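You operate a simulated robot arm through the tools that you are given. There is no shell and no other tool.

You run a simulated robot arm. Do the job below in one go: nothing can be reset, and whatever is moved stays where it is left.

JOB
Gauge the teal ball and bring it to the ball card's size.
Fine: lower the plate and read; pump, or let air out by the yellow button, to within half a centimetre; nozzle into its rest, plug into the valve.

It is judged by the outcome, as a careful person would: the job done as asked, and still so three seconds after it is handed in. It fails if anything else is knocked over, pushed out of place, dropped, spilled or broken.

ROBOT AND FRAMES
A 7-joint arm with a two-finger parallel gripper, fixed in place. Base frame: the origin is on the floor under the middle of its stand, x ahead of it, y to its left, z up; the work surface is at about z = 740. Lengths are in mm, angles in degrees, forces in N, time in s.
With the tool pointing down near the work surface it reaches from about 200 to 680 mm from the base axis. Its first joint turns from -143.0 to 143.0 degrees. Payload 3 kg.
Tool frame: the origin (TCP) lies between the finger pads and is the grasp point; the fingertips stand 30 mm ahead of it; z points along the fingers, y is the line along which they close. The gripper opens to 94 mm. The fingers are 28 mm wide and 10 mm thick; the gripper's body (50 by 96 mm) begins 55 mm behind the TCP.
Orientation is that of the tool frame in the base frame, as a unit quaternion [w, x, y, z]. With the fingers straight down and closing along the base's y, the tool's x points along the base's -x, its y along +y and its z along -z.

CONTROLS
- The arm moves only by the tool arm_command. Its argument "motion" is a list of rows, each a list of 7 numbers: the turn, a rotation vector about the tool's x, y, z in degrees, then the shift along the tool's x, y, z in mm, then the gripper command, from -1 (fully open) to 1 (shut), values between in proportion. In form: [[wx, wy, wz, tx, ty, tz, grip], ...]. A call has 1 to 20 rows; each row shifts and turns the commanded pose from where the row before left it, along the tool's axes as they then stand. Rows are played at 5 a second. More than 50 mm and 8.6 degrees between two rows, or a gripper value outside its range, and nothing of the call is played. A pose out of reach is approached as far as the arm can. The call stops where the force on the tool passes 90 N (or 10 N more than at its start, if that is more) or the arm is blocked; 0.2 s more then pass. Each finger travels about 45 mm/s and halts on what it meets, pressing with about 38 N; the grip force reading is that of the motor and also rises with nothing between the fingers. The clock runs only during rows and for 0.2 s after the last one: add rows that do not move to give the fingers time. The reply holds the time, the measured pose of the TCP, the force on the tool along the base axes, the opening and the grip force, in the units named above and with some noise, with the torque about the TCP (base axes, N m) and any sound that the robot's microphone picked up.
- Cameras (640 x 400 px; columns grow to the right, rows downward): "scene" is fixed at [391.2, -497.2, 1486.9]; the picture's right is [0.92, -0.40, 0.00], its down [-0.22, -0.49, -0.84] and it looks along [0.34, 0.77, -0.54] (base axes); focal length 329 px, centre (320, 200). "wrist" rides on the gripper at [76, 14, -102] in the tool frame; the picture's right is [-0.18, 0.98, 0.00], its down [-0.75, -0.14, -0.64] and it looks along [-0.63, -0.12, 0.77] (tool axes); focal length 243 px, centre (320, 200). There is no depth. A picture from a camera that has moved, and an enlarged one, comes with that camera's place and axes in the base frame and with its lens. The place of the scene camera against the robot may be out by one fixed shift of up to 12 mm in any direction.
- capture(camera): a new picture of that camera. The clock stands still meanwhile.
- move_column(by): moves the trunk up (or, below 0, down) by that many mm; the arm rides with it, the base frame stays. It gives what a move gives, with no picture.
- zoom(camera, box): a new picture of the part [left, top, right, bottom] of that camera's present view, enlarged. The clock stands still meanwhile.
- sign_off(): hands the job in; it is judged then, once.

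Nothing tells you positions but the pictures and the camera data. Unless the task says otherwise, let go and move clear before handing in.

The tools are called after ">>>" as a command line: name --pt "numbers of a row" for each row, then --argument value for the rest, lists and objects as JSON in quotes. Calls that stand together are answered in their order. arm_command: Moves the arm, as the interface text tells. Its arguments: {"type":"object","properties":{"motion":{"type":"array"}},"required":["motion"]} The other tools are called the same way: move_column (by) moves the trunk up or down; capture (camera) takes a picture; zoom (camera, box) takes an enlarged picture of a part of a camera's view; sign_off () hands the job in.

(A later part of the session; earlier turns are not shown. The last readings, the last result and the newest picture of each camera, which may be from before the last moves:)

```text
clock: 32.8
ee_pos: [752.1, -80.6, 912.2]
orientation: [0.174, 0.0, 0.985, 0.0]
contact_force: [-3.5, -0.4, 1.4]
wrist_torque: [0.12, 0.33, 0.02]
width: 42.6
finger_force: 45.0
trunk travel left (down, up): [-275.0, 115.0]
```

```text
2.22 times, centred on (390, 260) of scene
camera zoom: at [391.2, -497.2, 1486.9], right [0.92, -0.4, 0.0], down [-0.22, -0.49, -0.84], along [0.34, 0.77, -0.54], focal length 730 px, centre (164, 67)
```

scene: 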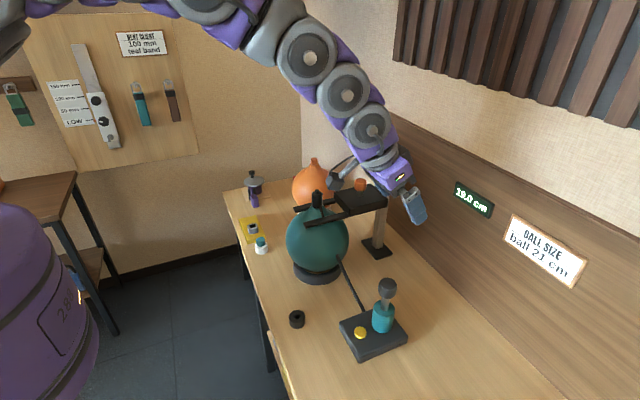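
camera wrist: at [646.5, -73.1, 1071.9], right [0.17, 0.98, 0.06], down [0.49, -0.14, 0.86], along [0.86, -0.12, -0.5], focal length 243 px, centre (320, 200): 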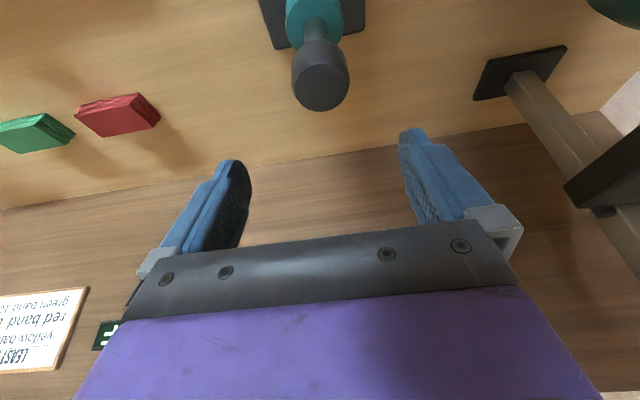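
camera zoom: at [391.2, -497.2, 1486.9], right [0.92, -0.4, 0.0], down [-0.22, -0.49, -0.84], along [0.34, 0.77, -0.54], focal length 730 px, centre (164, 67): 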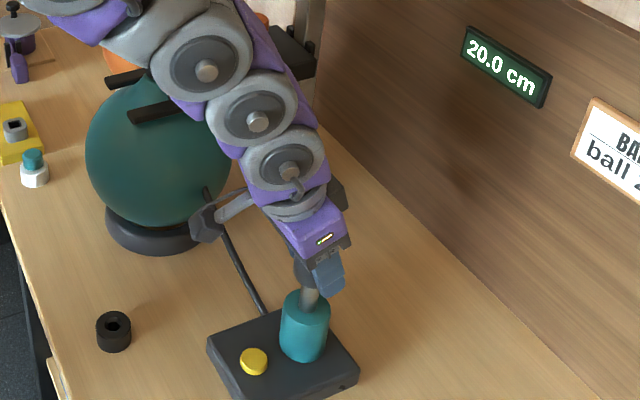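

20.0 cm holds. I'll take the handle up the last few mm and start a second down-stroke, checking part way.

>>> arm_command --pt "0 0 0 -1.5 0 -4.1 1" --pt "0 0 0 0 0 0 1" --pt "0 0 0 2.74 0 7.52 1" --pt "0 0 0 2.74 0 7.52 1" --pt "0 0 0 2.74 0 7.52 1" --pt "0 0 0 2.3 0 6.3 1" --pt "0 0 0 0 0 0 1"

>>> zoom --camera "scene" --box '[270, 170, 510, 350]'

```text
clock: 34.4
ee_pos: [752.5, -80.1, 887.9]
orientation: [0.174, 0.001, 0.985, 0.0]
contact_force: [-3.3, 2.5, 5.1]
wrist_torque: [0.12, 0.11, 0.05]
width: 42.2
finger_force: 45.0
trunk travel left (down, up): [-275.0, 115.0]
```

```text
2.22 times, centred on (390, 260) of scene
camera zoom: at [391.2, -497.2, 1486.9], right [0.92, -0.4, 0.0], down [-0.22, -0.49, -0.84], along [0.34, 0.77, -0.54], focal length 730 px, centre (164, 67)
```

zoom: 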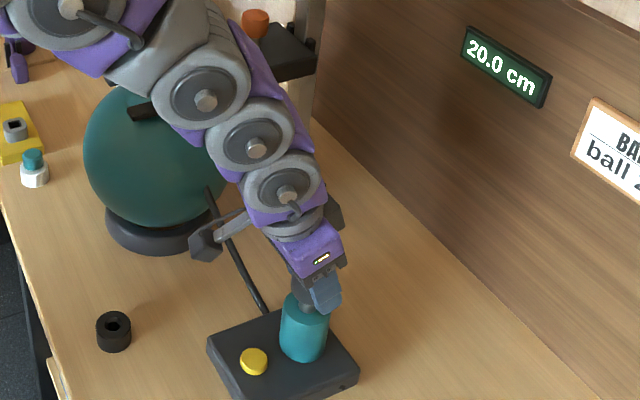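

The ball is slightly larger but the reading is still 20.0, so the display may step in 0.5 cm. I'll continue the stroke.

>>> arm_command --pt "0 0 0 2.5 0 6.8 1" --pt "0 0 0 2.0 0 5.6 1" --pt "0 0 0 0 0 0 1"

>>> zoom --camera "scene" --box '[270, 170, 510, 350]'

```text
clock: 35.2
ee_pos: [752.2, -80.8, 874.7]
orientation: [0.175, 0.0, 0.985, 0.0]
contact_force: [0.0, 3.9, 7.2]
wrist_torque: [0.04, -0.2, 0.07]
width: 42.2
finger_force: 45.8
trunk travel left (down, up): [-275.0, 115.0]
heard: click
```

```text
2.22 times, centred on (390, 260) of scene
camera zoom: at [391.2, -497.2, 1486.9], right [0.92, -0.4, 0.0], down [-0.22, -0.49, -0.84], along [0.34, 0.77, -0.54], focal length 730 px, centre (164, 67)
```

zoom: 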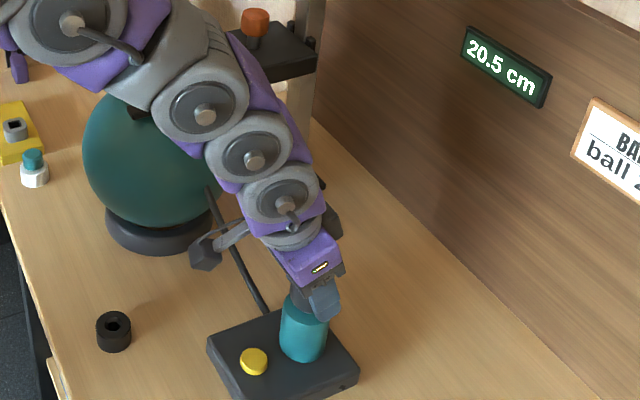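

It reads 20.5 cm after the second stroke. One more stroke should reach about 21.0, so I'll lift the handle and push again in stages.

>>> arm_command --pt "0 0 0 -2.74 0 -7.52 1" --pt "0 0 0 -2.74 0 -7.52 1" --pt "0 0 0 -2.74 0 -7.52 1" --pt "0 0 0 -2.74 0 -7.52 1" --pt "0 0 0 -2.74 0 -7.52 1" --pt "0 0 0 -0.9 0 -2.4 1" --pt "0 0 0 0 0 0 1"

>>> zoom --camera "scene" --box '[270, 170, 510, 350]'

```text
clock: 36.8
ee_pos: [752.8, -80.5, 915.7]
orientation: [0.173, 0.001, 0.985, 0.0]
contact_force: [8.3, 0.4, 1.4]
wrist_torque: [-0.04, 0.12, 0.0]
width: 42.4
finger_force: 45.0
trunk travel left (down, up): [-275.0, 115.0]
```

```text
2.22 times, centred on (390, 260) of scene
camera zoom: at [391.2, -497.2, 1486.9], right [0.92, -0.4, 0.0], down [-0.22, -0.49, -0.84], along [0.34, 0.77, -0.54], focal length 730 px, centre (164, 67)
```

zoom: 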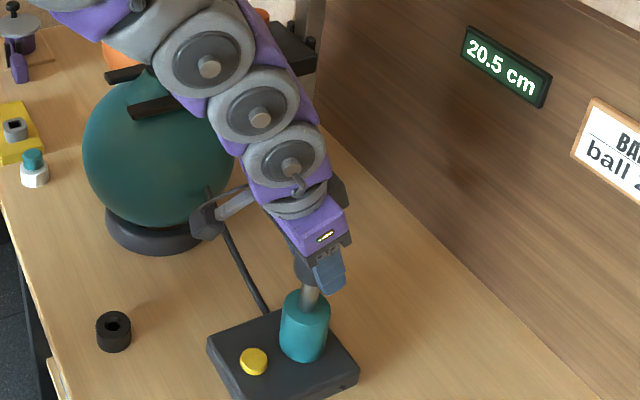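

>>> arm_command --pt "0 0 0 2.74 0 7.52 1" --pt "0 0 0 2.74 0 7.52 1" --pt "0 0 0 2.74 0 7.52 1" --pt "0 0 0 0 0 0 1"

>>> zoom --camera "scene" --box '[270, 170, 510, 350]'

```text
clock: 37.8
ee_pos: [752.4, -79.7, 893.1]
orientation: [0.173, 0.001, 0.985, 0.0]
contact_force: [9.5, -0.9, 3.7]
wrist_torque: [-0.03, -0.16, -0.03]
width: 42.4
finger_force: 45.3
trunk travel left (down, up): [-275.0, 115.0]
```

```text
2.22 times, centred on (390, 260) of scene
camera zoom: at [391.2, -497.2, 1486.9], right [0.92, -0.4, 0.0], down [-0.22, -0.49, -0.84], along [0.34, 0.77, -0.54], focal length 730 px, centre (164, 67)
```

zoom: 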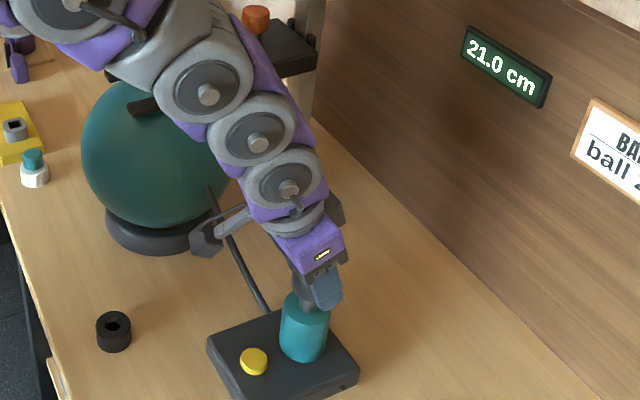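

It reads 21.0 cm partway through the third stroke. By my tally the true size just crossed 20.75, so finishing the stroke should put it at about 21.1, near the middle of the band.

>>> arm_command --pt "0 0 0 2.2 0 6.1 1" --pt "0 0 0 2.2 0 6.1 1" --pt "0 0 0 1.8 0 4.9 1" --pt "0 0 0 0 0 0 1" --pt "0 0 0 0 0 0 1"

>>> zoom --camera "scene" --box '[270, 170, 510, 350]'

```text
clock: 39.0
ee_pos: [753.5, -80.8, 875.5]
orientation: [0.174, -0.001, 0.985, 0.001]
contact_force: [5.0, 1.8, 6.3]
wrist_torque: [0.0, -0.14, 0.05]
width: 42.2
finger_force: 45.2
trunk travel left (down, up): [-275.0, 115.0]
heard: click
```

```text
2.22 times, centred on (390, 260) of scene
camera zoom: at [391.2, -497.2, 1486.9], right [0.92, -0.4, 0.0], down [-0.22, -0.49, -0.84], along [0.34, 0.77, -0.54], focal length 730 px, centre (164, 67)
```

zoom: 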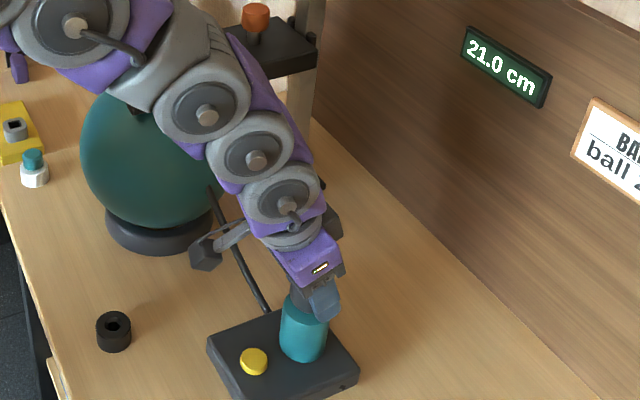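

The gauge reads 21.0 cm at the end of the stroke. I'll release the handle, back straight off, and move to view the nozzle from above.

>>> arm_command --pt "0 0 0 0 0 0 0" --pt "0 0 0 0 0 0 -1" --pt "0 0 0 0 0 0 -1" --pt "0 0 0 0 0 0 -1" --pt "0 0 0 0 0 0 -1" --pt "0 0 0 0 0 -15 -1" --pt "0 0 0 0 0 -30 -1" --pt "0 0 0 0 0 -35 -1" --pt "0 0 0 0 0 -35 -1" --pt "0 0 0 0 0 -35 -1" --pt "0 0 0 0 0 -35 -1" --pt "0 0 0 0 0 -35 -1" --pt "0 5 0 0 0 -35 -1" --pt "0 5 0 0 0 -35 -1" --pt "0 5 0 0 0 -35 -1" --pt "0 5 0 0 0 0 -1" --pt "0 0 0 0 0 0 -1"

>>> capture --camera "scene"

>>> capture --camera "wrist"

```text
clock: 42.6
ee_pos: [648.6, -80.6, 1183.3]
orientation: [0.0, 0.001, 1.0, 0.001]
contact_force: [-0.3, -0.3, 0.3]
wrist_torque: [-0.02, 0.03, 0.02]
width: 94.2
finger_force: 0.0
trunk travel left (down, up): [-275.0, 115.0]
```

```text
taken
```

scene: 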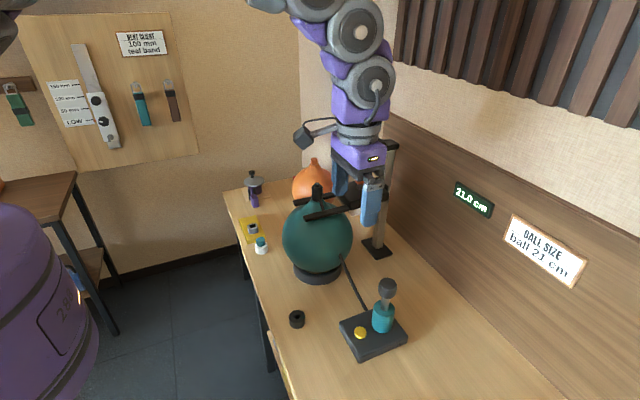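

```text
taken
camera wrist: at [573.4, -67.6, 1286.1], right [0.18, 0.98, 0.0], down [0.75, -0.14, 0.64], along [0.63, -0.12, -0.77], focal length 243 px, centre (320, 200)
```

wrist: 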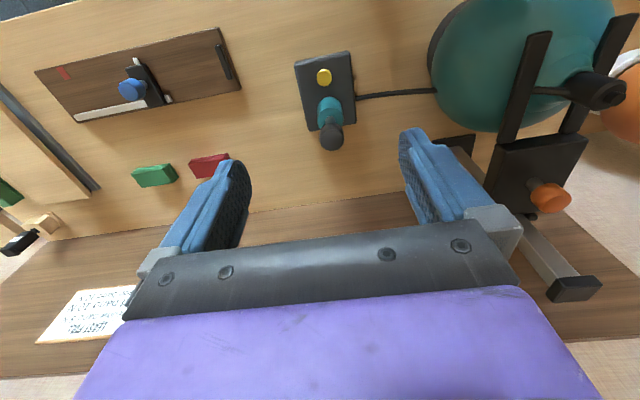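

The pump handle sprang back up by itself and the reading holds at 21.0. Now I'll move over toward the ball to view the nozzle.

>>> arm_command --pt "0 0 0 9 34 0 -1" --pt "0 0 0 9 34 0 -1" --pt "0 0 0 9 34 0 -1" --pt "0 0 0 9 34 0 -1" --pt "0 0 0 9 34 0 -1" --pt "0 0 0 9 34 0 -1" --pt "0 0 0 9 34 0 -1" --pt "0 0 0 9 34 0 -1" --pt "0 0 0 0 0 0 -1"

>>> capture --camera "wrist"

>>> zoom --camera "wrist" --box '[220, 60, 420, 240]'

>>> zoom --camera "scene" --box '[270, 160, 390, 260]'

>>> zoom --camera "scene" --box '[220, 200, 320, 350]'

```text
clock: 44.6
ee_pos: [579.5, 192.9, 1183.2]
orientation: [0.0, 0.0, 1.0, -0.001]
contact_force: [-0.7, 0.0, 0.5]
wrist_torque: [-0.01, 0.02, 0.02]
width: 93.9
finger_force: 0.1
trunk travel left (down, up): [-275.0, 115.0]
```

```text
taken
camera wrist: at [504.1, 206.1, 1286.3], right [0.18, 0.98, 0.0], down [0.75, -0.14, 0.64], along [0.63, -0.12, -0.77], focal length 243 px, centre (320, 200)
```

wrist: 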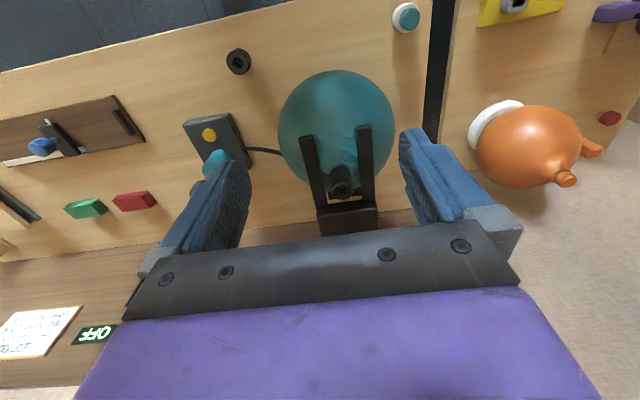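

```text
2.22 times, centred on (320, 150) of wrist
camera zoom: at [504.1, 206.1, 1286.3], right [0.18, 0.98, 0.0], down [0.75, -0.14, 0.64], along [0.63, -0.12, -0.77], focal length 539 px, centre (320, 311)
```

zoom: 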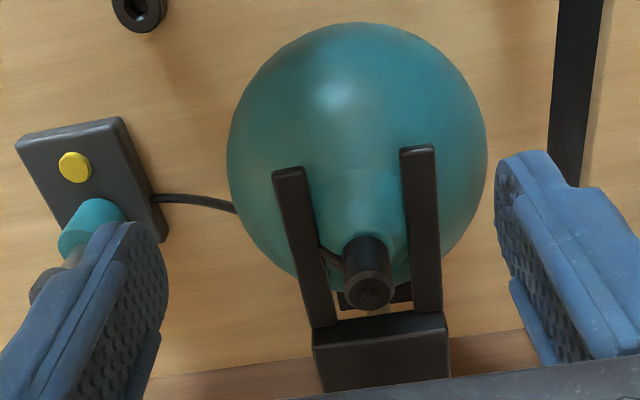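

```text
4.00 times, centred on (330, 210) of scene
camera zoom: at [391.2, -497.2, 1486.9], right [0.92, -0.4, 0.0], down [-0.22, -0.49, -0.84], along [0.34, 0.77, -0.54], focal length 1314 px, centre (280, 160)
```

zoom: 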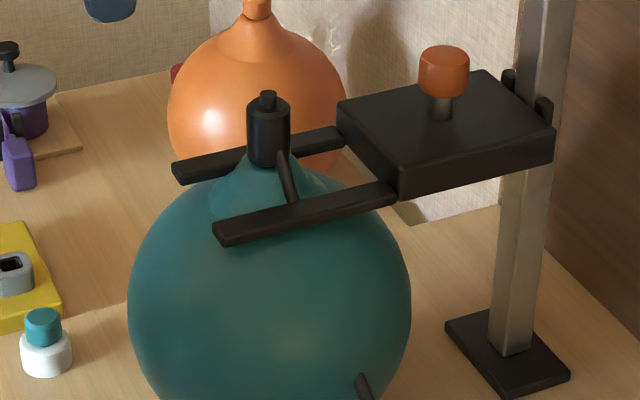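

```text
2.67 times, centred on (270, 275) of scene
camera zoom: at [391.2, -497.2, 1486.9], right [0.92, -0.4, 0.0], down [-0.22, -0.49, -0.84], along [0.34, 0.77, -0.54], focal length 876 px, centre (453, 0)
```

zoom: 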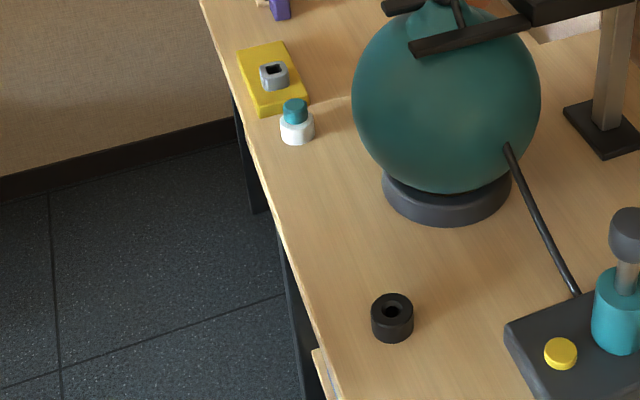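

The nozzle stands above the prongs with its hose stub on the -y side, so I'll grip it along x to keep clear of the prongs and hose. First I'll move closer to fix its position more exactly.

>>> arm_command --pt "0 0 0 -20 1 20 -1" --pt "0 0 0 -20 1 20 -1" --pt "0 0 0 -20 1 20 -1" --pt "0 0 0 0 0 0 -1"

>>> capture --camera "wrist"

>>> zoom --camera "wrist" --box '[240, 80, 400, 230]'

```text
clock: 45.6
ee_pos: [636.7, 195.8, 1123.5]
orientation: [0.001, -0.001, 1.0, 0.0]
contact_force: [-0.1, -0.2, -0.4]
wrist_torque: [-0.01, 0.01, -0.01]
width: 93.8
finger_force: 0.1
trunk travel left (down, up): [-275.0, 115.0]
```

```text
taken
camera wrist: at [560.4, 209.1, 1226.9], right [0.18, 0.98, 0.0], down [0.75, -0.14, 0.64], along [0.63, -0.12, -0.77], focal length 243 px, centre (320, 200)
```

wrist: 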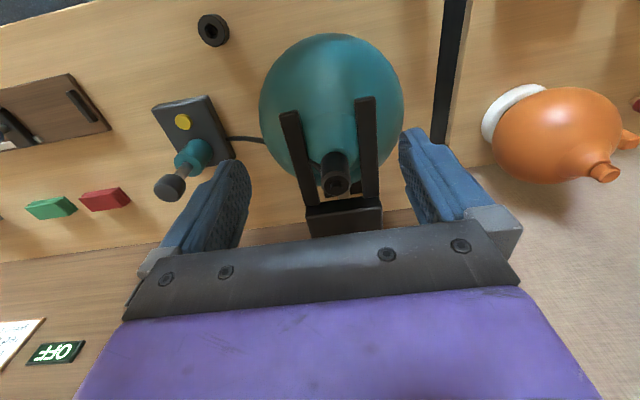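

```text
2.67 times, centred on (320, 155) of wrist
camera zoom: at [560.4, 209.1, 1226.9], right [0.18, 0.98, 0.0], down [0.75, -0.14, 0.64], along [0.63, -0.12, -0.77], focal length 647 px, centre (320, 320)
```

zoom: 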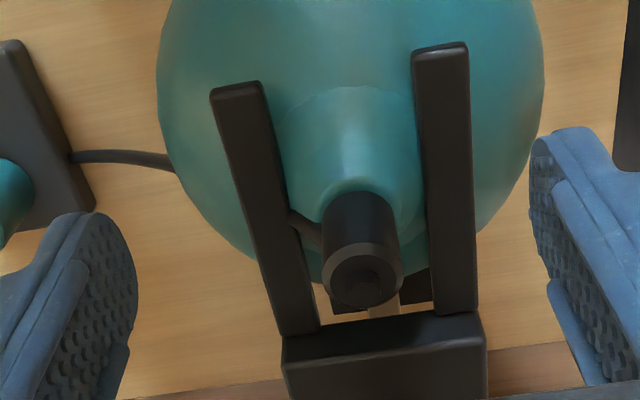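

I'll turn the wrist 90° so the fingers close along x, centred above the nozzle at a safe height, which also gives a second viewing direction.

>>> arm_command --pt "0 0 8.2 0 0 0 -1" --pt "0 0 8.2 0 0 0 -1" --pt "0 0 8.2 0 0 0 -1" --pt "0 0 8.2 0 0 0 -1" --pt "0 0 8.2 0 0 0 -1" --pt "0 0 8.2 0 0 0 -1" --pt "0 0 8.2 0 0 0 -1" --pt "0 0 8.2 0 0 0 -1" --pt "0 0 8.2 0 0 0 -1" --pt "0 0 8.2 0 0 0 -1" --pt "0 0 8.0 0 0 0 -1" --pt "0 0 0 0 20 0 -1" --pt "0 0 0 0 20 0 -1" --pt "0 0 0 3 20 0 -1" --pt "0 0 0 0 0 0 -1"

>>> capture --camera "wrist"

```text
clock: 48.8
ee_pos: [698.6, 197.2, 1123.4]
orientation: [0.001, 0.707, 0.707, 0.0]
contact_force: [-0.4, -0.3, -0.1]
wrist_torque: [0.05, 0.01, -0.03]
width: 93.9
finger_force: 0.0
trunk travel left (down, up): [-275.0, 115.0]
```

```text
taken
camera wrist: at [712.6, 272.6, 1226.9], right [0.98, -0.18, 0.0], down [-0.14, -0.75, 0.64], along [-0.12, -0.63, -0.77], focal length 243 px, centre (320, 200)
```

wrist: 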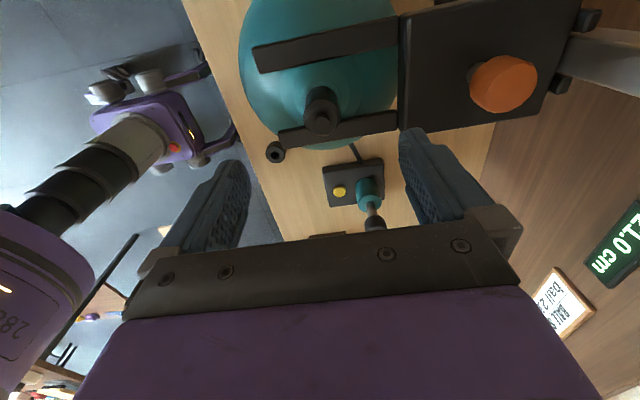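

>>> zoom --camera "wrist" --box '[240, 40, 400, 160]'

>>> zoom --camera "scene" --box '[270, 130, 390, 230]'

```text
3.33 times, centred on (320, 100) of wrist
camera zoom: at [712.6, 272.6, 1226.9], right [0.98, -0.18, 0.0], down [-0.14, -0.75, 0.64], along [-0.12, -0.63, -0.77], focal length 809 px, centre (320, 533)
```

zoom: 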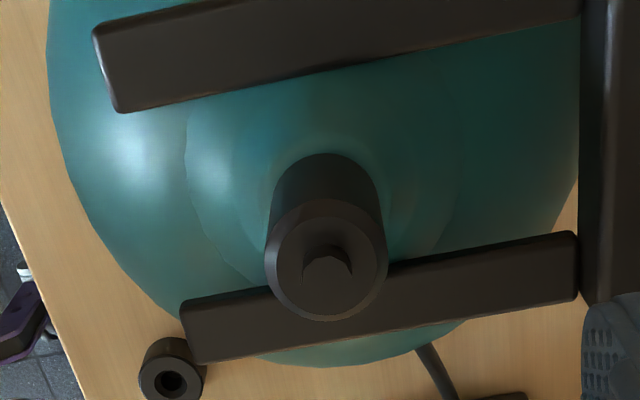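

```text
4.00 times, centred on (330, 180) of scene
camera zoom: at [391.2, -497.2, 1486.9], right [0.92, -0.4, 0.0], down [-0.22, -0.49, -0.84], along [0.34, 0.77, -0.54], focal length 1314 px, centre (280, 280)
```

zoom: 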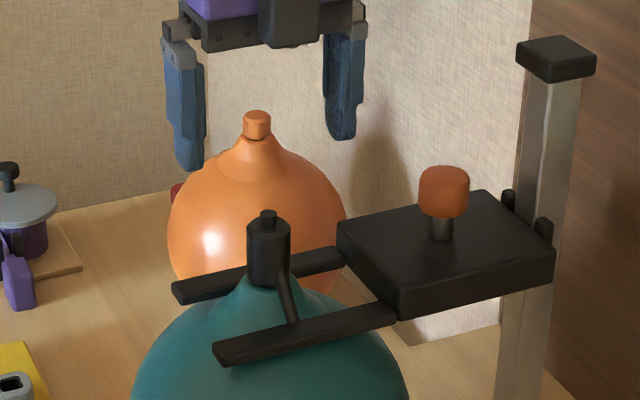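

The nozzle's top rim is at (700, 198.7, 1034) and about 29 mm across. I'll narrow the fingers to about 64 mm to stay clear of the gauge block, then descend over it.

>>> arm_command --pt "0 0 0 1.5 1.4 0 -0.36" --pt "0 0 0 0 0 0 -0.36" --pt "0 0 0 0 0 0 -0.36" --pt "0 0 0 0 0 20 -0.36" --pt "0 0 0 0 0 20 -0.36" --pt "0 0 0 0 0 15 -0.36" --pt "0 0 0 0 0 0 -0.36"

>>> capture --camera "wrist"

>>> zoom --camera "scene" --box '[270, 130, 390, 230]'

```text
clock: 50.4
ee_pos: [700.2, 199.9, 1067.4]
orientation: [0.001, 0.708, 0.706, 0.001]
contact_force: [1.0, 0.0, 0.6]
wrist_torque: [-0.01, -0.01, -0.01]
width: 64.0
finger_force: 0.1
trunk travel left (down, up): [-275.0, 115.0]
```

```text
taken
camera wrist: at [715.4, 274.6, 1170.7], right [0.98, -0.19, 0.0], down [-0.14, -0.75, 0.64], along [-0.12, -0.63, -0.77], focal length 243 px, centre (320, 200)
```

wrist: 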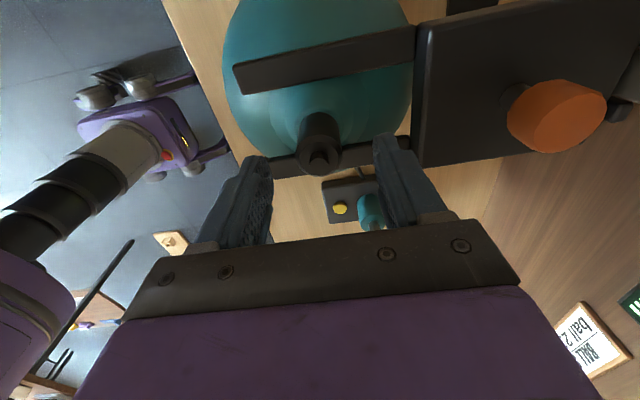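

```text
4.00 times, centred on (330, 180) of scene
camera zoom: at [391.2, -497.2, 1486.9], right [0.92, -0.4, 0.0], down [-0.22, -0.49, -0.84], along [0.34, 0.77, -0.54], focal length 1314 px, centre (280, 280)
```

zoom: 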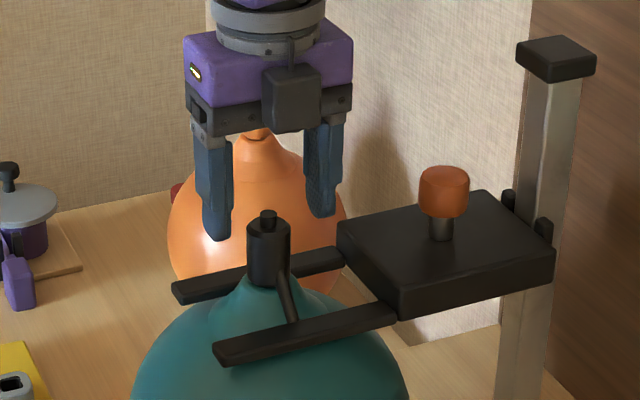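

The nozzle sits centred between the fingers. I'll descend the last 41 mm and close on it.

>>> arm_command --pt "0 0 0 0 0.5 14 -0.36" --pt "0 0 0 0 0 14 -0.36" --pt "0 0 0 0 0 13 -0.36" --pt "0 0 0 0 0 0 -0.36"

>>> zoom --camera "scene" --box '[270, 130, 390, 230]'

>>> zoom --camera "wrist" --box '[220, 80, 420, 240]'

```text
clock: 51.4
ee_pos: [700.6, 200.8, 1026.8]
orientation: [0.0, 0.707, 0.707, 0.0]
contact_force: [0.4, -0.3, -0.5]
wrist_torque: [0.01, 0.0, 0.03]
width: 63.9
finger_force: 0.0
trunk travel left (down, up): [-275.0, 115.0]
```

```text
4.00 times, centred on (330, 180) of scene
camera zoom: at [391.2, -497.2, 1486.9], right [0.92, -0.4, 0.0], down [-0.22, -0.49, -0.84], along [0.34, 0.77, -0.54], focal length 1314 px, centre (280, 280)
```

zoom: 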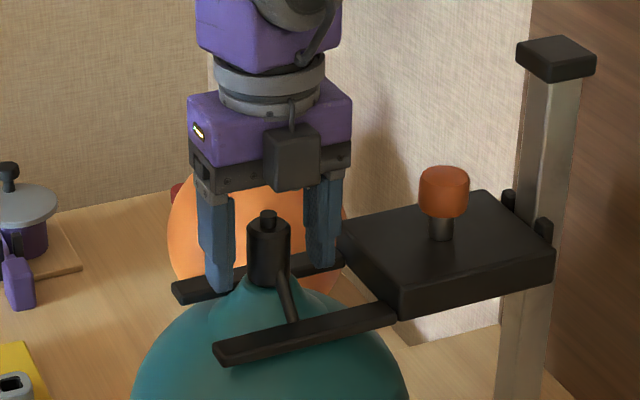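

```text
2.50 times, centred on (320, 160) of wrist
camera zoom: at [716.2, 275.4, 1129.9], right [0.98, -0.18, 0.0], down [-0.14, -0.75, 0.64], along [-0.12, -0.63, -0.77], focal length 606 px, centre (320, 300)
```

zoom: 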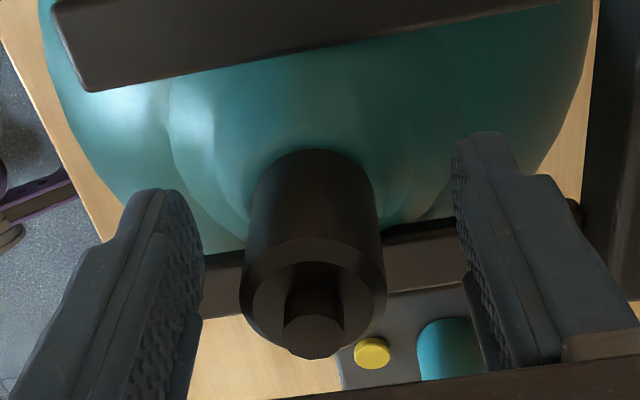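

>>> arm_command --pt "0 0 0 -2 -0.5 0 -0.36" --pt "0 0 0 0 0 0 0.2" --pt "0 0 0 0 0 0 1" --pt "0 0 0 0 0 0 1" --pt "0 0 0 0 0 0 1" --pt "0 0 0 0 0 0 1" --pt "0 0 0 0 0 0 1"

>>> zoom --camera "scene" --box '[270, 130, 390, 230]'

```text
clock: 53.0
ee_pos: [701.4, 197.5, 1025.9]
orientation: [-0.001, 0.707, 0.707, 0.0]
contact_force: [-2.1, 0.1, 0.8]
wrist_torque: [0.04, 0.05, 0.01]
width: 28.7
finger_force: 37.7
trunk travel left (down, up): [-275.0, 115.0]
```

```text
4.00 times, centred on (330, 180) of scene
camera zoom: at [391.2, -497.2, 1486.9], right [0.92, -0.4, 0.0], down [-0.22, -0.49, -0.84], along [0.34, 0.77, -0.54], focal length 1314 px, centre (280, 280)
```

zoom: 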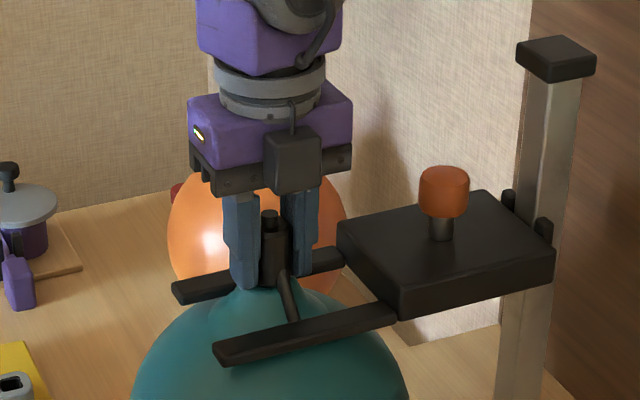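

The nozzle is gripped at 28.7 mm. I'll pull it straight up slowly.

>>> arm_command --pt "0 0 0 0 0 -4 1" --pt "0 0 0 0 0 -4 1" --pt "0 0 0 0 0 -4 1" --pt "0 0 0 0 0 -4 1" --pt "0 0 0 0 0 -4 1" --pt "0 0 0 0 0 0 1"

>>> zoom --camera "scene" --box '[270, 130, 390, 230]'

>>> zoom --camera "scene" --box '[440, 170, 520, 230]'

```text
clock: 54.4
ee_pos: [702.0, 197.3, 1047.1]
orientation: [0.0, 0.707, 0.707, 0.0]
contact_force: [-0.2, -0.4, -0.1]
wrist_torque: [-0.02, 0.01, 0.04]
width: 28.6
finger_force: 37.3
trunk travel left (down, up): [-275.0, 115.0]
```

```text
4.00 times, centred on (330, 180) of scene
camera zoom: at [391.2, -497.2, 1486.9], right [0.92, -0.4, 0.0], down [-0.22, -0.49, -0.84], along [0.34, 0.77, -0.54], focal length 1314 px, centre (280, 280)
```

zoom: 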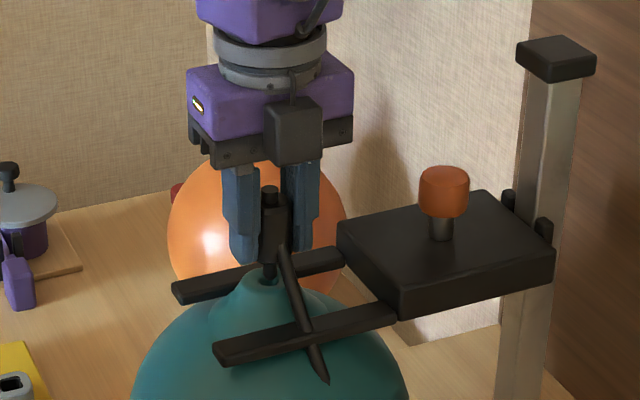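

```text
6.67 times, centred on (480, 200) of scene
camera zoom: at [391.2, -497.2, 1486.9], right [0.92, -0.4, 0.0], down [-0.22, -0.49, -0.84], along [0.34, 0.77, -0.54], focal length 2191 px, centre (-747, 200)
```

zoom: 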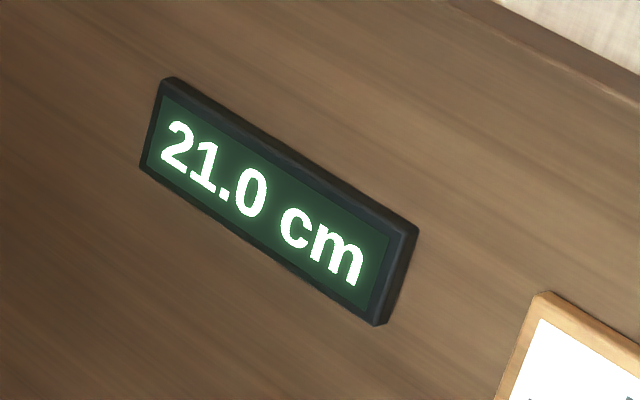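

The nozzle with its thin pin is coming free and the gauge still reads 21.0. I'll lift it clear and carry it over the rest, near (571, 40).

>>> arm_command --pt "0 0 0 0 0 -10 1" --pt "0 0 0 0 0 -20 1" --pt "0 0 0 0 0 -25 1" --pt "0 0 0 0 0 -10 1" --pt "0 0 0 -19.6 -16.4 0 1" --pt "0 0 0 -19.6 -16.4 0 1" --pt "0 0 0 -19.6 -16.4 0 1" --pt "0 0 0 -19.6 -16.4 0 1" --pt "0 0 0 -19.6 -16.4 0 1" --pt "0 0 0 -19.6 -16.4 0 1" --pt "0 0 0 -19.6 -16.4 0 1" --pt "0 0 0 -19.6 -16.4 0 1" --pt "0 0 0 0 0 25 1" --pt "0 0 0 0 0 30 1" --pt "0 0 0 0 0 30 1" --pt "0 0 0 0 0 30 1" --pt "0 0 0 0 0 30 1" --pt "0 0 0 0 0 0 1"

>>> capture --camera "wrist"

>>> capture --camera "scene"

```text
clock: 58.2
ee_pos: [569.1, 40.5, 966.7]
orientation: [0.001, 0.707, 0.707, -0.001]
contact_force: [0.2, 0.4, -1.1]
wrist_torque: [-0.03, 0.03, 0.01]
width: 28.6
finger_force: 38.4
trunk travel left (down, up): [-275.0, 115.0]
```

```text
taken
camera wrist: at [583.7, 116.0, 1070.4], right [0.98, -0.18, 0.0], down [-0.14, -0.75, 0.64], along [-0.12, -0.63, -0.77], focal length 243 px, centre (320, 200)
```

wrist: 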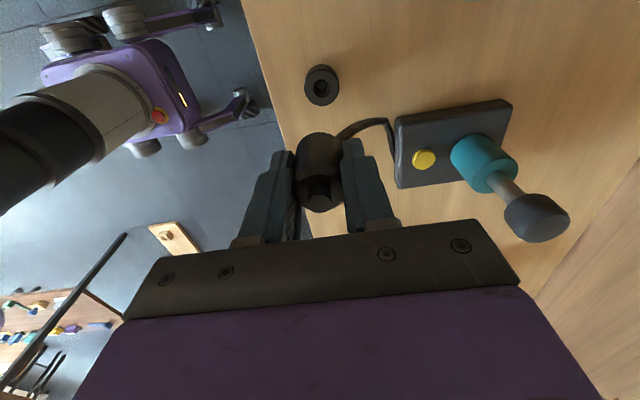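

```text
taken
```

scene: 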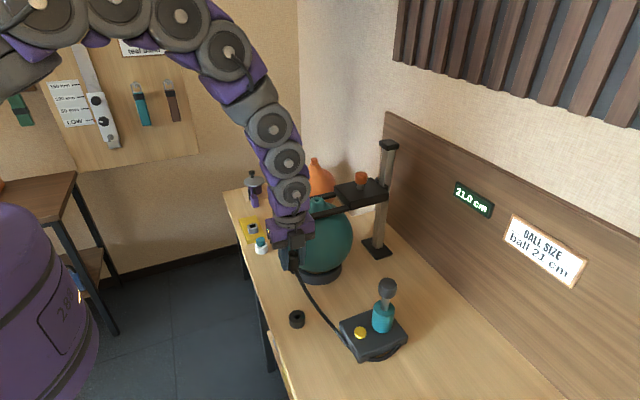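

>>> zoom --camera "wrist" --box '[260, 50, 380, 230]'

>>> zoom --camera "scene" --box '[250, 230, 350, 340]'

```text
2.22 times, centred on (320, 140) of wrist
camera zoom: at [583.7, 116.0, 1070.4], right [0.98, -0.18, 0.0], down [-0.14, -0.75, 0.64], along [-0.12, -0.63, -0.77], focal length 539 px, centre (320, 333)
```

zoom: 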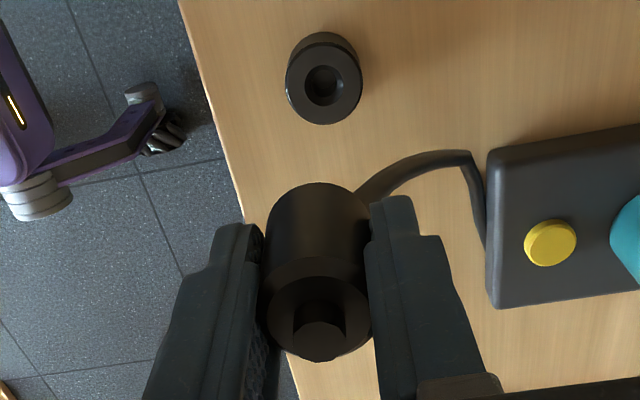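

```text
3.64 times, centred on (300, 285) of scene
camera zoom: at [391.2, -497.2, 1486.9], right [0.92, -0.4, 0.0], down [-0.22, -0.49, -0.84], along [0.34, 0.77, -0.54], focal length 1195 px, centre (393, -109)
```

zoom: 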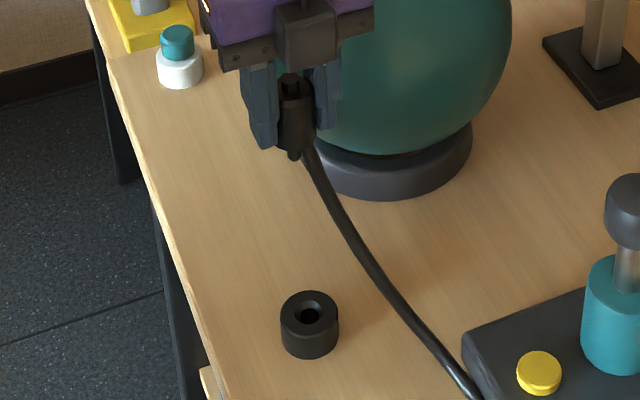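

The nozzle slipped about 5 mm in the grip but is held upright. The rest's hole is about 1 mm in +x and 5–6 mm in -y from the tool axis, so I'll shift and lower to just above it for a check.

>>> arm_command --pt "0 0 0 -6.5 1.5 0 1" --pt "0 0 0 0 0 25 1" --pt "0 0 0 0 0 25 1" --pt "0 0 0 0 0 25 1" --pt "0 0 0 0 0 25 1" --pt "0 0 0 0 0 20 1" --pt "0 0 0 0 0 15 1" --pt "0 0 0 0 0 0 1"

>>> zoom --camera "wrist" --box '[260, 70, 380, 230]'

>>> zoom --camera "scene" --box '[260, 260, 340, 340]'

```text
clock: 60.0
ee_pos: [570.4, 32.4, 833.3]
orientation: [0.001, 0.707, 0.707, 0.0]
contact_force: [0.5, 0.6, 0.0]
wrist_torque: [0.02, 0.0, 0.03]
width: 28.7
finger_force: 37.8
trunk travel left (down, up): [-275.0, 115.0]
```

```text
2.50 times, centred on (320, 150) of wrist
camera zoom: at [585.6, 108.6, 936.2], right [0.98, -0.19, 0.0], down [-0.14, -0.75, 0.64], along [-0.12, -0.63, -0.77], focal length 606 px, centre (320, 325)
```

zoom: 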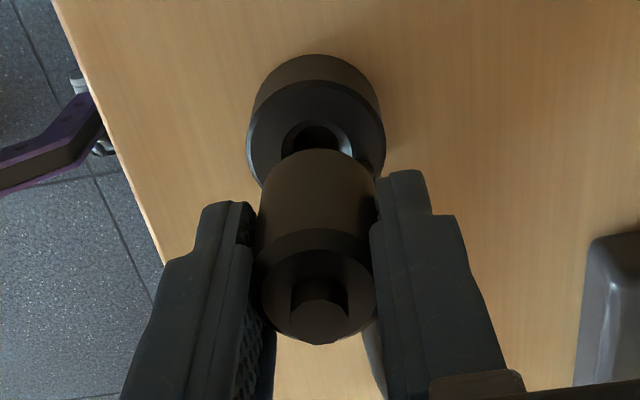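

```text
5.00 times, centred on (300, 300) of scene
camera zoom: at [391.2, -497.2, 1486.9], right [0.92, -0.4, 0.0], down [-0.22, -0.49, -0.84], along [0.34, 0.77, -0.54], focal length 1643 px, centre (420, -300)
```

zoom: 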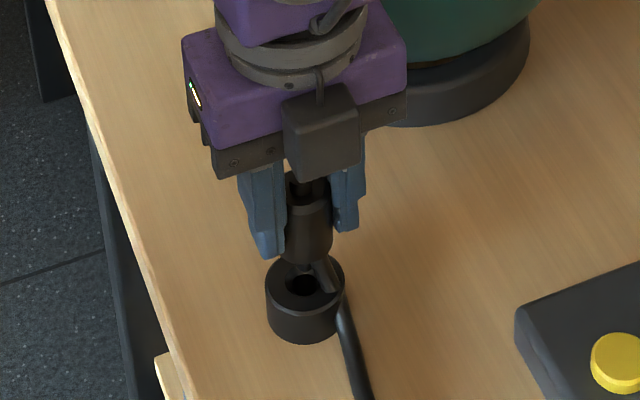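

>>> zoom --camera "wrist" --box '[290, 85, 350, 145]'

>>> zoom --camera "scene" --box '[280, 290, 320, 330]'

```text
6.67 times, centred on (320, 115) of wrist
camera zoom: at [585.6, 108.6, 936.2], right [0.98, -0.19, 0.0], down [-0.14, -0.75, 0.64], along [-0.12, -0.63, -0.77], focal length 1618 px, centre (320, 767)
```

zoom: 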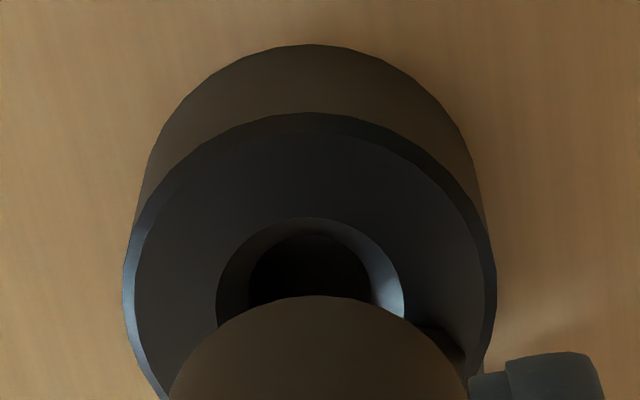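

```text
10.00 times, centred on (300, 310) of scene
camera zoom: at [391.2, -497.2, 1486.9], right [0.92, -0.4, 0.0], down [-0.22, -0.49, -0.84], along [0.34, 0.77, -0.54], focal length 3286 px, centre (520, -900)
```

zoom: 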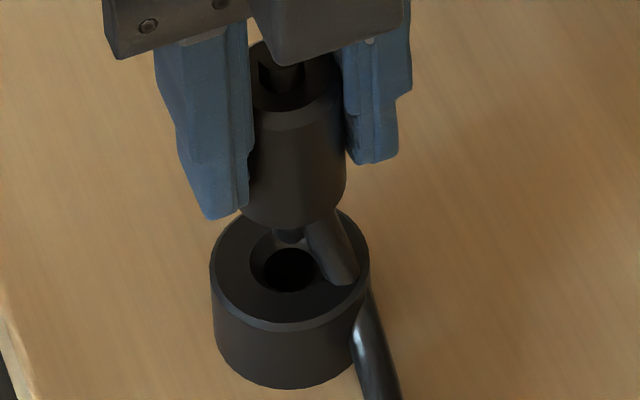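

The hole is 13 mm with a 20 mm countersink and the pin is about 7 mm. I'm off by roughly 2 mm in y and 0.5 mm in x, so I'll correct and lower partway.

>>> arm_command --pt "0 0 0 2 -0.7 0 1" --pt "0 0 0 0 0 5 1" --pt "0 0 0 0 0 5 1" --pt "0 0 0 0 0 0 1"

>>> zoom --camera "scene" --box '[280, 290, 320, 330]'

>>> zoom --camera "wrist" --box '[280, 85, 360, 205]'

```text
clock: 61.0
ee_pos: [569.9, 35.7, 822.6]
orientation: [0.0, 0.707, 0.707, 0.0]
contact_force: [0.2, -0.1, -0.8]
wrist_torque: [-0.02, -0.01, 0.0]
width: 28.3
finger_force: 38.0
trunk travel left (down, up): [-275.0, 115.0]
```

```text
10.00 times, centred on (300, 310) of scene
camera zoom: at [391.2, -497.2, 1486.9], right [0.92, -0.4, 0.0], down [-0.22, -0.49, -0.84], along [0.34, 0.77, -0.54], focal length 3286 px, centre (520, -900)
```

zoom: 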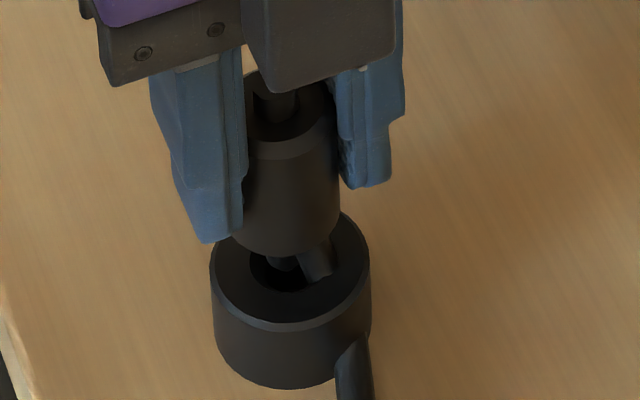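

```text
3.33 times, centred on (320, 145) of wrist
camera zoom: at [584.5, 111.1, 924.9], right [0.98, -0.18, 0.0], down [-0.14, -0.75, 0.64], along [-0.12, -0.63, -0.77], focal length 809 px, centre (320, 383)
```

zoom: 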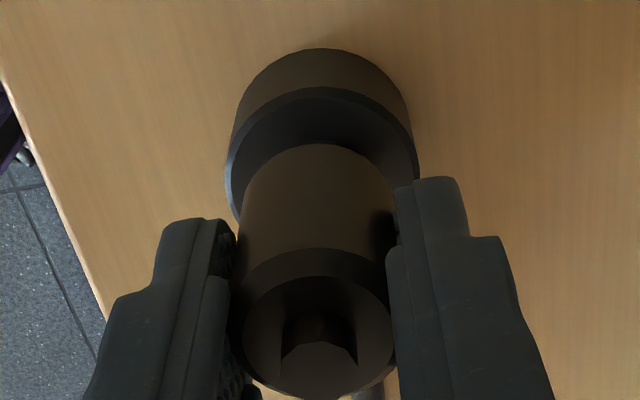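

Alignment looks good in both views. I'll lower further in small steps while watching the force.

>>> arm_command --pt "0 0 0 0 0 4 1" --pt "0 0 0 0 0 4 1" --pt "0 0 0 0 0 3 1" --pt "0 0 0 0 0 0 1"

>>> zoom --camera "scene" --box '[280, 290, 320, 330]'

>>> zoom --camera "wrist" --box '[280, 85, 360, 205]'

```text
clock: 62.0
ee_pos: [570.7, 36.0, 810.0]
orientation: [0.0, 0.707, 0.707, 0.001]
contact_force: [0.7, -1.8, -0.1]
wrist_torque: [-0.03, 0.0, 0.0]
width: 28.5
finger_force: 37.4
trunk travel left (down, up): [-275.0, 115.0]
```

```text
10.00 times, centred on (300, 310) of scene
camera zoom: at [391.2, -497.2, 1486.9], right [0.92, -0.4, 0.0], down [-0.22, -0.49, -0.84], along [0.34, 0.77, -0.54], focal length 3286 px, centre (520, -900)
```

zoom: 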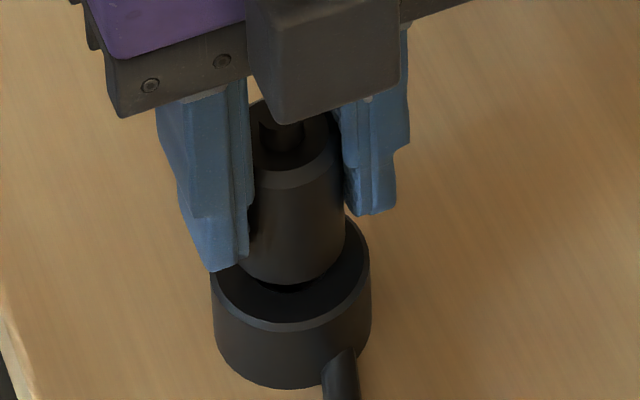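

```text
3.33 times, centred on (320, 145) of wrist
camera zoom: at [585.3, 110.7, 914.2], right [0.98, -0.18, 0.0], down [-0.14, -0.75, 0.64], along [-0.12, -0.63, -0.77], focal length 809 px, centre (320, 383)
```

zoom: 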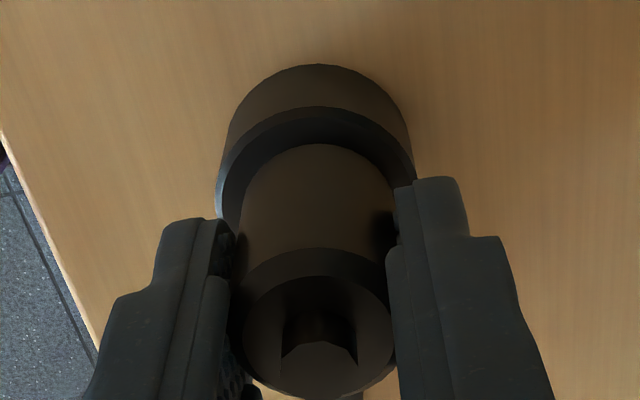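

Still free and centred within about 1 mm. I'll continue down until it seats.

>>> arm_command --pt "0 0 0 0 0 3 1" --pt "0 0 0 0 0 3 1" --pt "0 0 0 0 0 2 1" --pt "0 0 0 0 0 0 1"

>>> zoom --camera "scene" --box '[280, 290, 320, 330]'

```text
clock: 63.0
ee_pos: [570.6, 34.5, 802.9]
orientation: [0.0, 0.708, 0.706, 0.001]
contact_force: [2.9, -0.6, 14.1]
wrist_torque: [0.07, 0.07, 0.01]
width: 28.4
finger_force: 38.5
trunk travel left (down, up): [-275.0, 115.0]
```

```text
10.00 times, centred on (300, 310) of scene
camera zoom: at [391.2, -497.2, 1486.9], right [0.92, -0.4, 0.0], down [-0.22, -0.49, -0.84], along [0.34, 0.77, -0.54], focal length 3286 px, centre (520, -900)
```

zoom: 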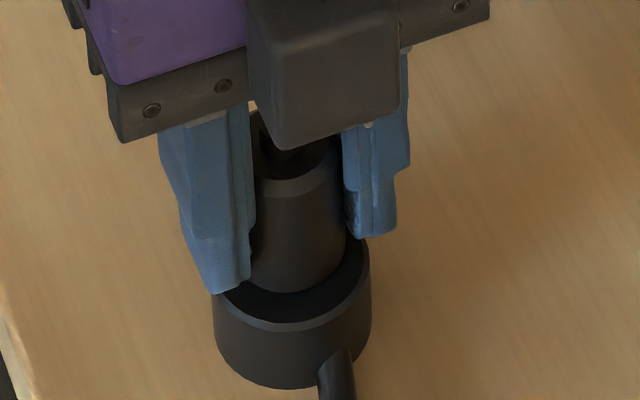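

Contact at 14 N: the nozzle has seated on the rest. I'll ease back 0.5 mm, open the fingers, and check that it stays upright.

>>> arm_command --pt "0 0 0 0 0 -0.7 1" --pt "0 0 0 0 0 0 0.2" --pt "0 0 0 0 0 0 -0.1" --pt "0 0 0 0 0 0 -0.3" --pt "0 0 0 0 0 0 -0.3" --pt "0 0 0 0 0 0 -0.3"

>>> zoom --camera "scene" --box '[270, 280, 330, 340]'

>>> zoom --camera "wrist" --box '[240, 65, 400, 245]'

```text
clock: 64.4
ee_pos: [570.1, 36.7, 802.6]
orientation: [-0.001, 0.707, 0.707, 0.0]
contact_force: [-0.4, -0.2, 0.0]
wrist_torque: [-0.01, -0.03, 0.01]
width: 61.2
finger_force: 0.2
trunk travel left (down, up): [-275.0, 115.0]
```

```text
6.67 times, centred on (300, 310) of scene
camera zoom: at [391.2, -497.2, 1486.9], right [0.92, -0.4, 0.0], down [-0.22, -0.49, -0.84], along [0.34, 0.77, -0.54], focal length 2191 px, centre (453, -533)
```

zoom: 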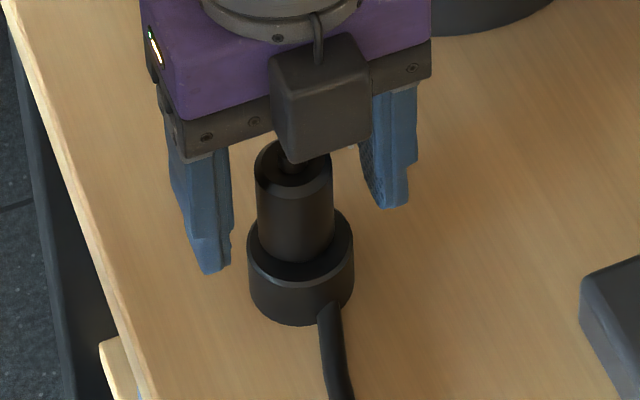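

```text
2.22 times, centred on (320, 155) of wrist
camera zoom: at [585.0, 111.4, 906.3], right [0.98, -0.18, 0.0], down [-0.14, -0.75, 0.64], along [-0.12, -0.63, -0.77], focal length 539 px, centre (320, 300)
```

zoom: 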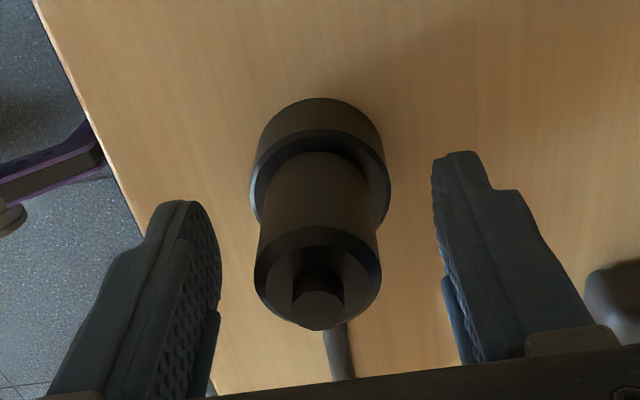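

The nozzle stands upright in its rest. I'll rise clear, fly over to the plug near (557, 342), and look at it.

>>> arm_command --pt "0 0 0 0 0 -10 -0.3" --pt "0 0 0 0 0 -20 -0.3" --pt "0 0 0 0 0 -30 -0.3" --pt "0 0 0 0 0 -30 -0.3" --pt "0 0 0 0 0 -35 -0.3" --pt "0 0 0 0 0 -35 -0.3" --pt "0 0 0 0 0 -35 -0.3" --pt "0 0 0 0 0 -35 -0.3" --pt "0 0 0 0 0 -30 -0.3" --pt "0 0 0 35 -2 0 -0.3" --pt "0 0 0 35 -2 0 -0.3" --pt "0 0 0 35 -2 0 -0.3" --pt "0 0 0 35 -2 0 -0.3" --pt "0 0 0 35 -2 0 -0.3" --pt "0 0 0 35 -2 0 -0.3" --pt "0 0 0 35 -1 0 -0.3" --pt "0 0 0 35 0 0 -0.3" --pt "0 0 0 25 0 0 -0.3" --pt "0 0 0 0 0 0 -0.3"

>>> capture --camera "wrist"

>>> capture --camera "scene"

```text
clock: 68.4
ee_pos: [556.7, 342.4, 1062.1]
orientation: [0.0, 0.708, 0.706, 0.001]
contact_force: [-0.9, -0.1, 0.6]
wrist_torque: [-0.01, -0.01, 0.0]
width: 61.1
finger_force: 0.1
trunk travel left (down, up): [-275.0, 115.0]
```

```text
taken
camera wrist: at [571.3, 417.0, 1166.9], right [0.98, -0.19, 0.0], down [-0.14, -0.75, 0.64], along [-0.12, -0.63, -0.77], focal length 243 px, centre (320, 200)
```

wrist: 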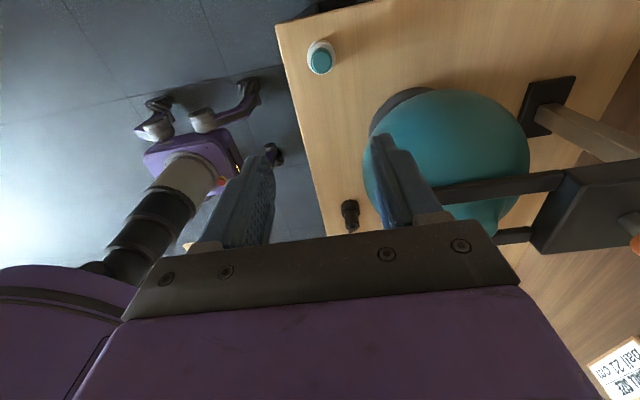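

```text
taken
```

scene: 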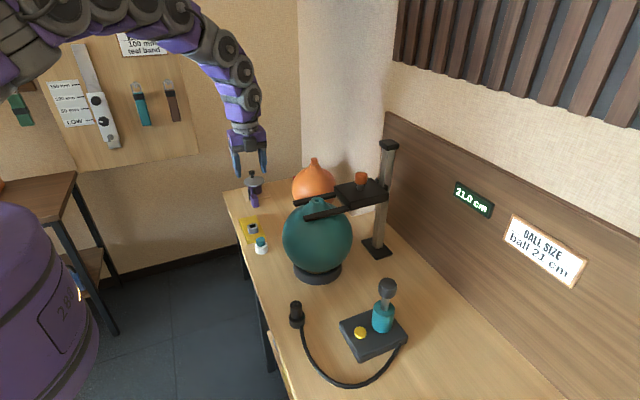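

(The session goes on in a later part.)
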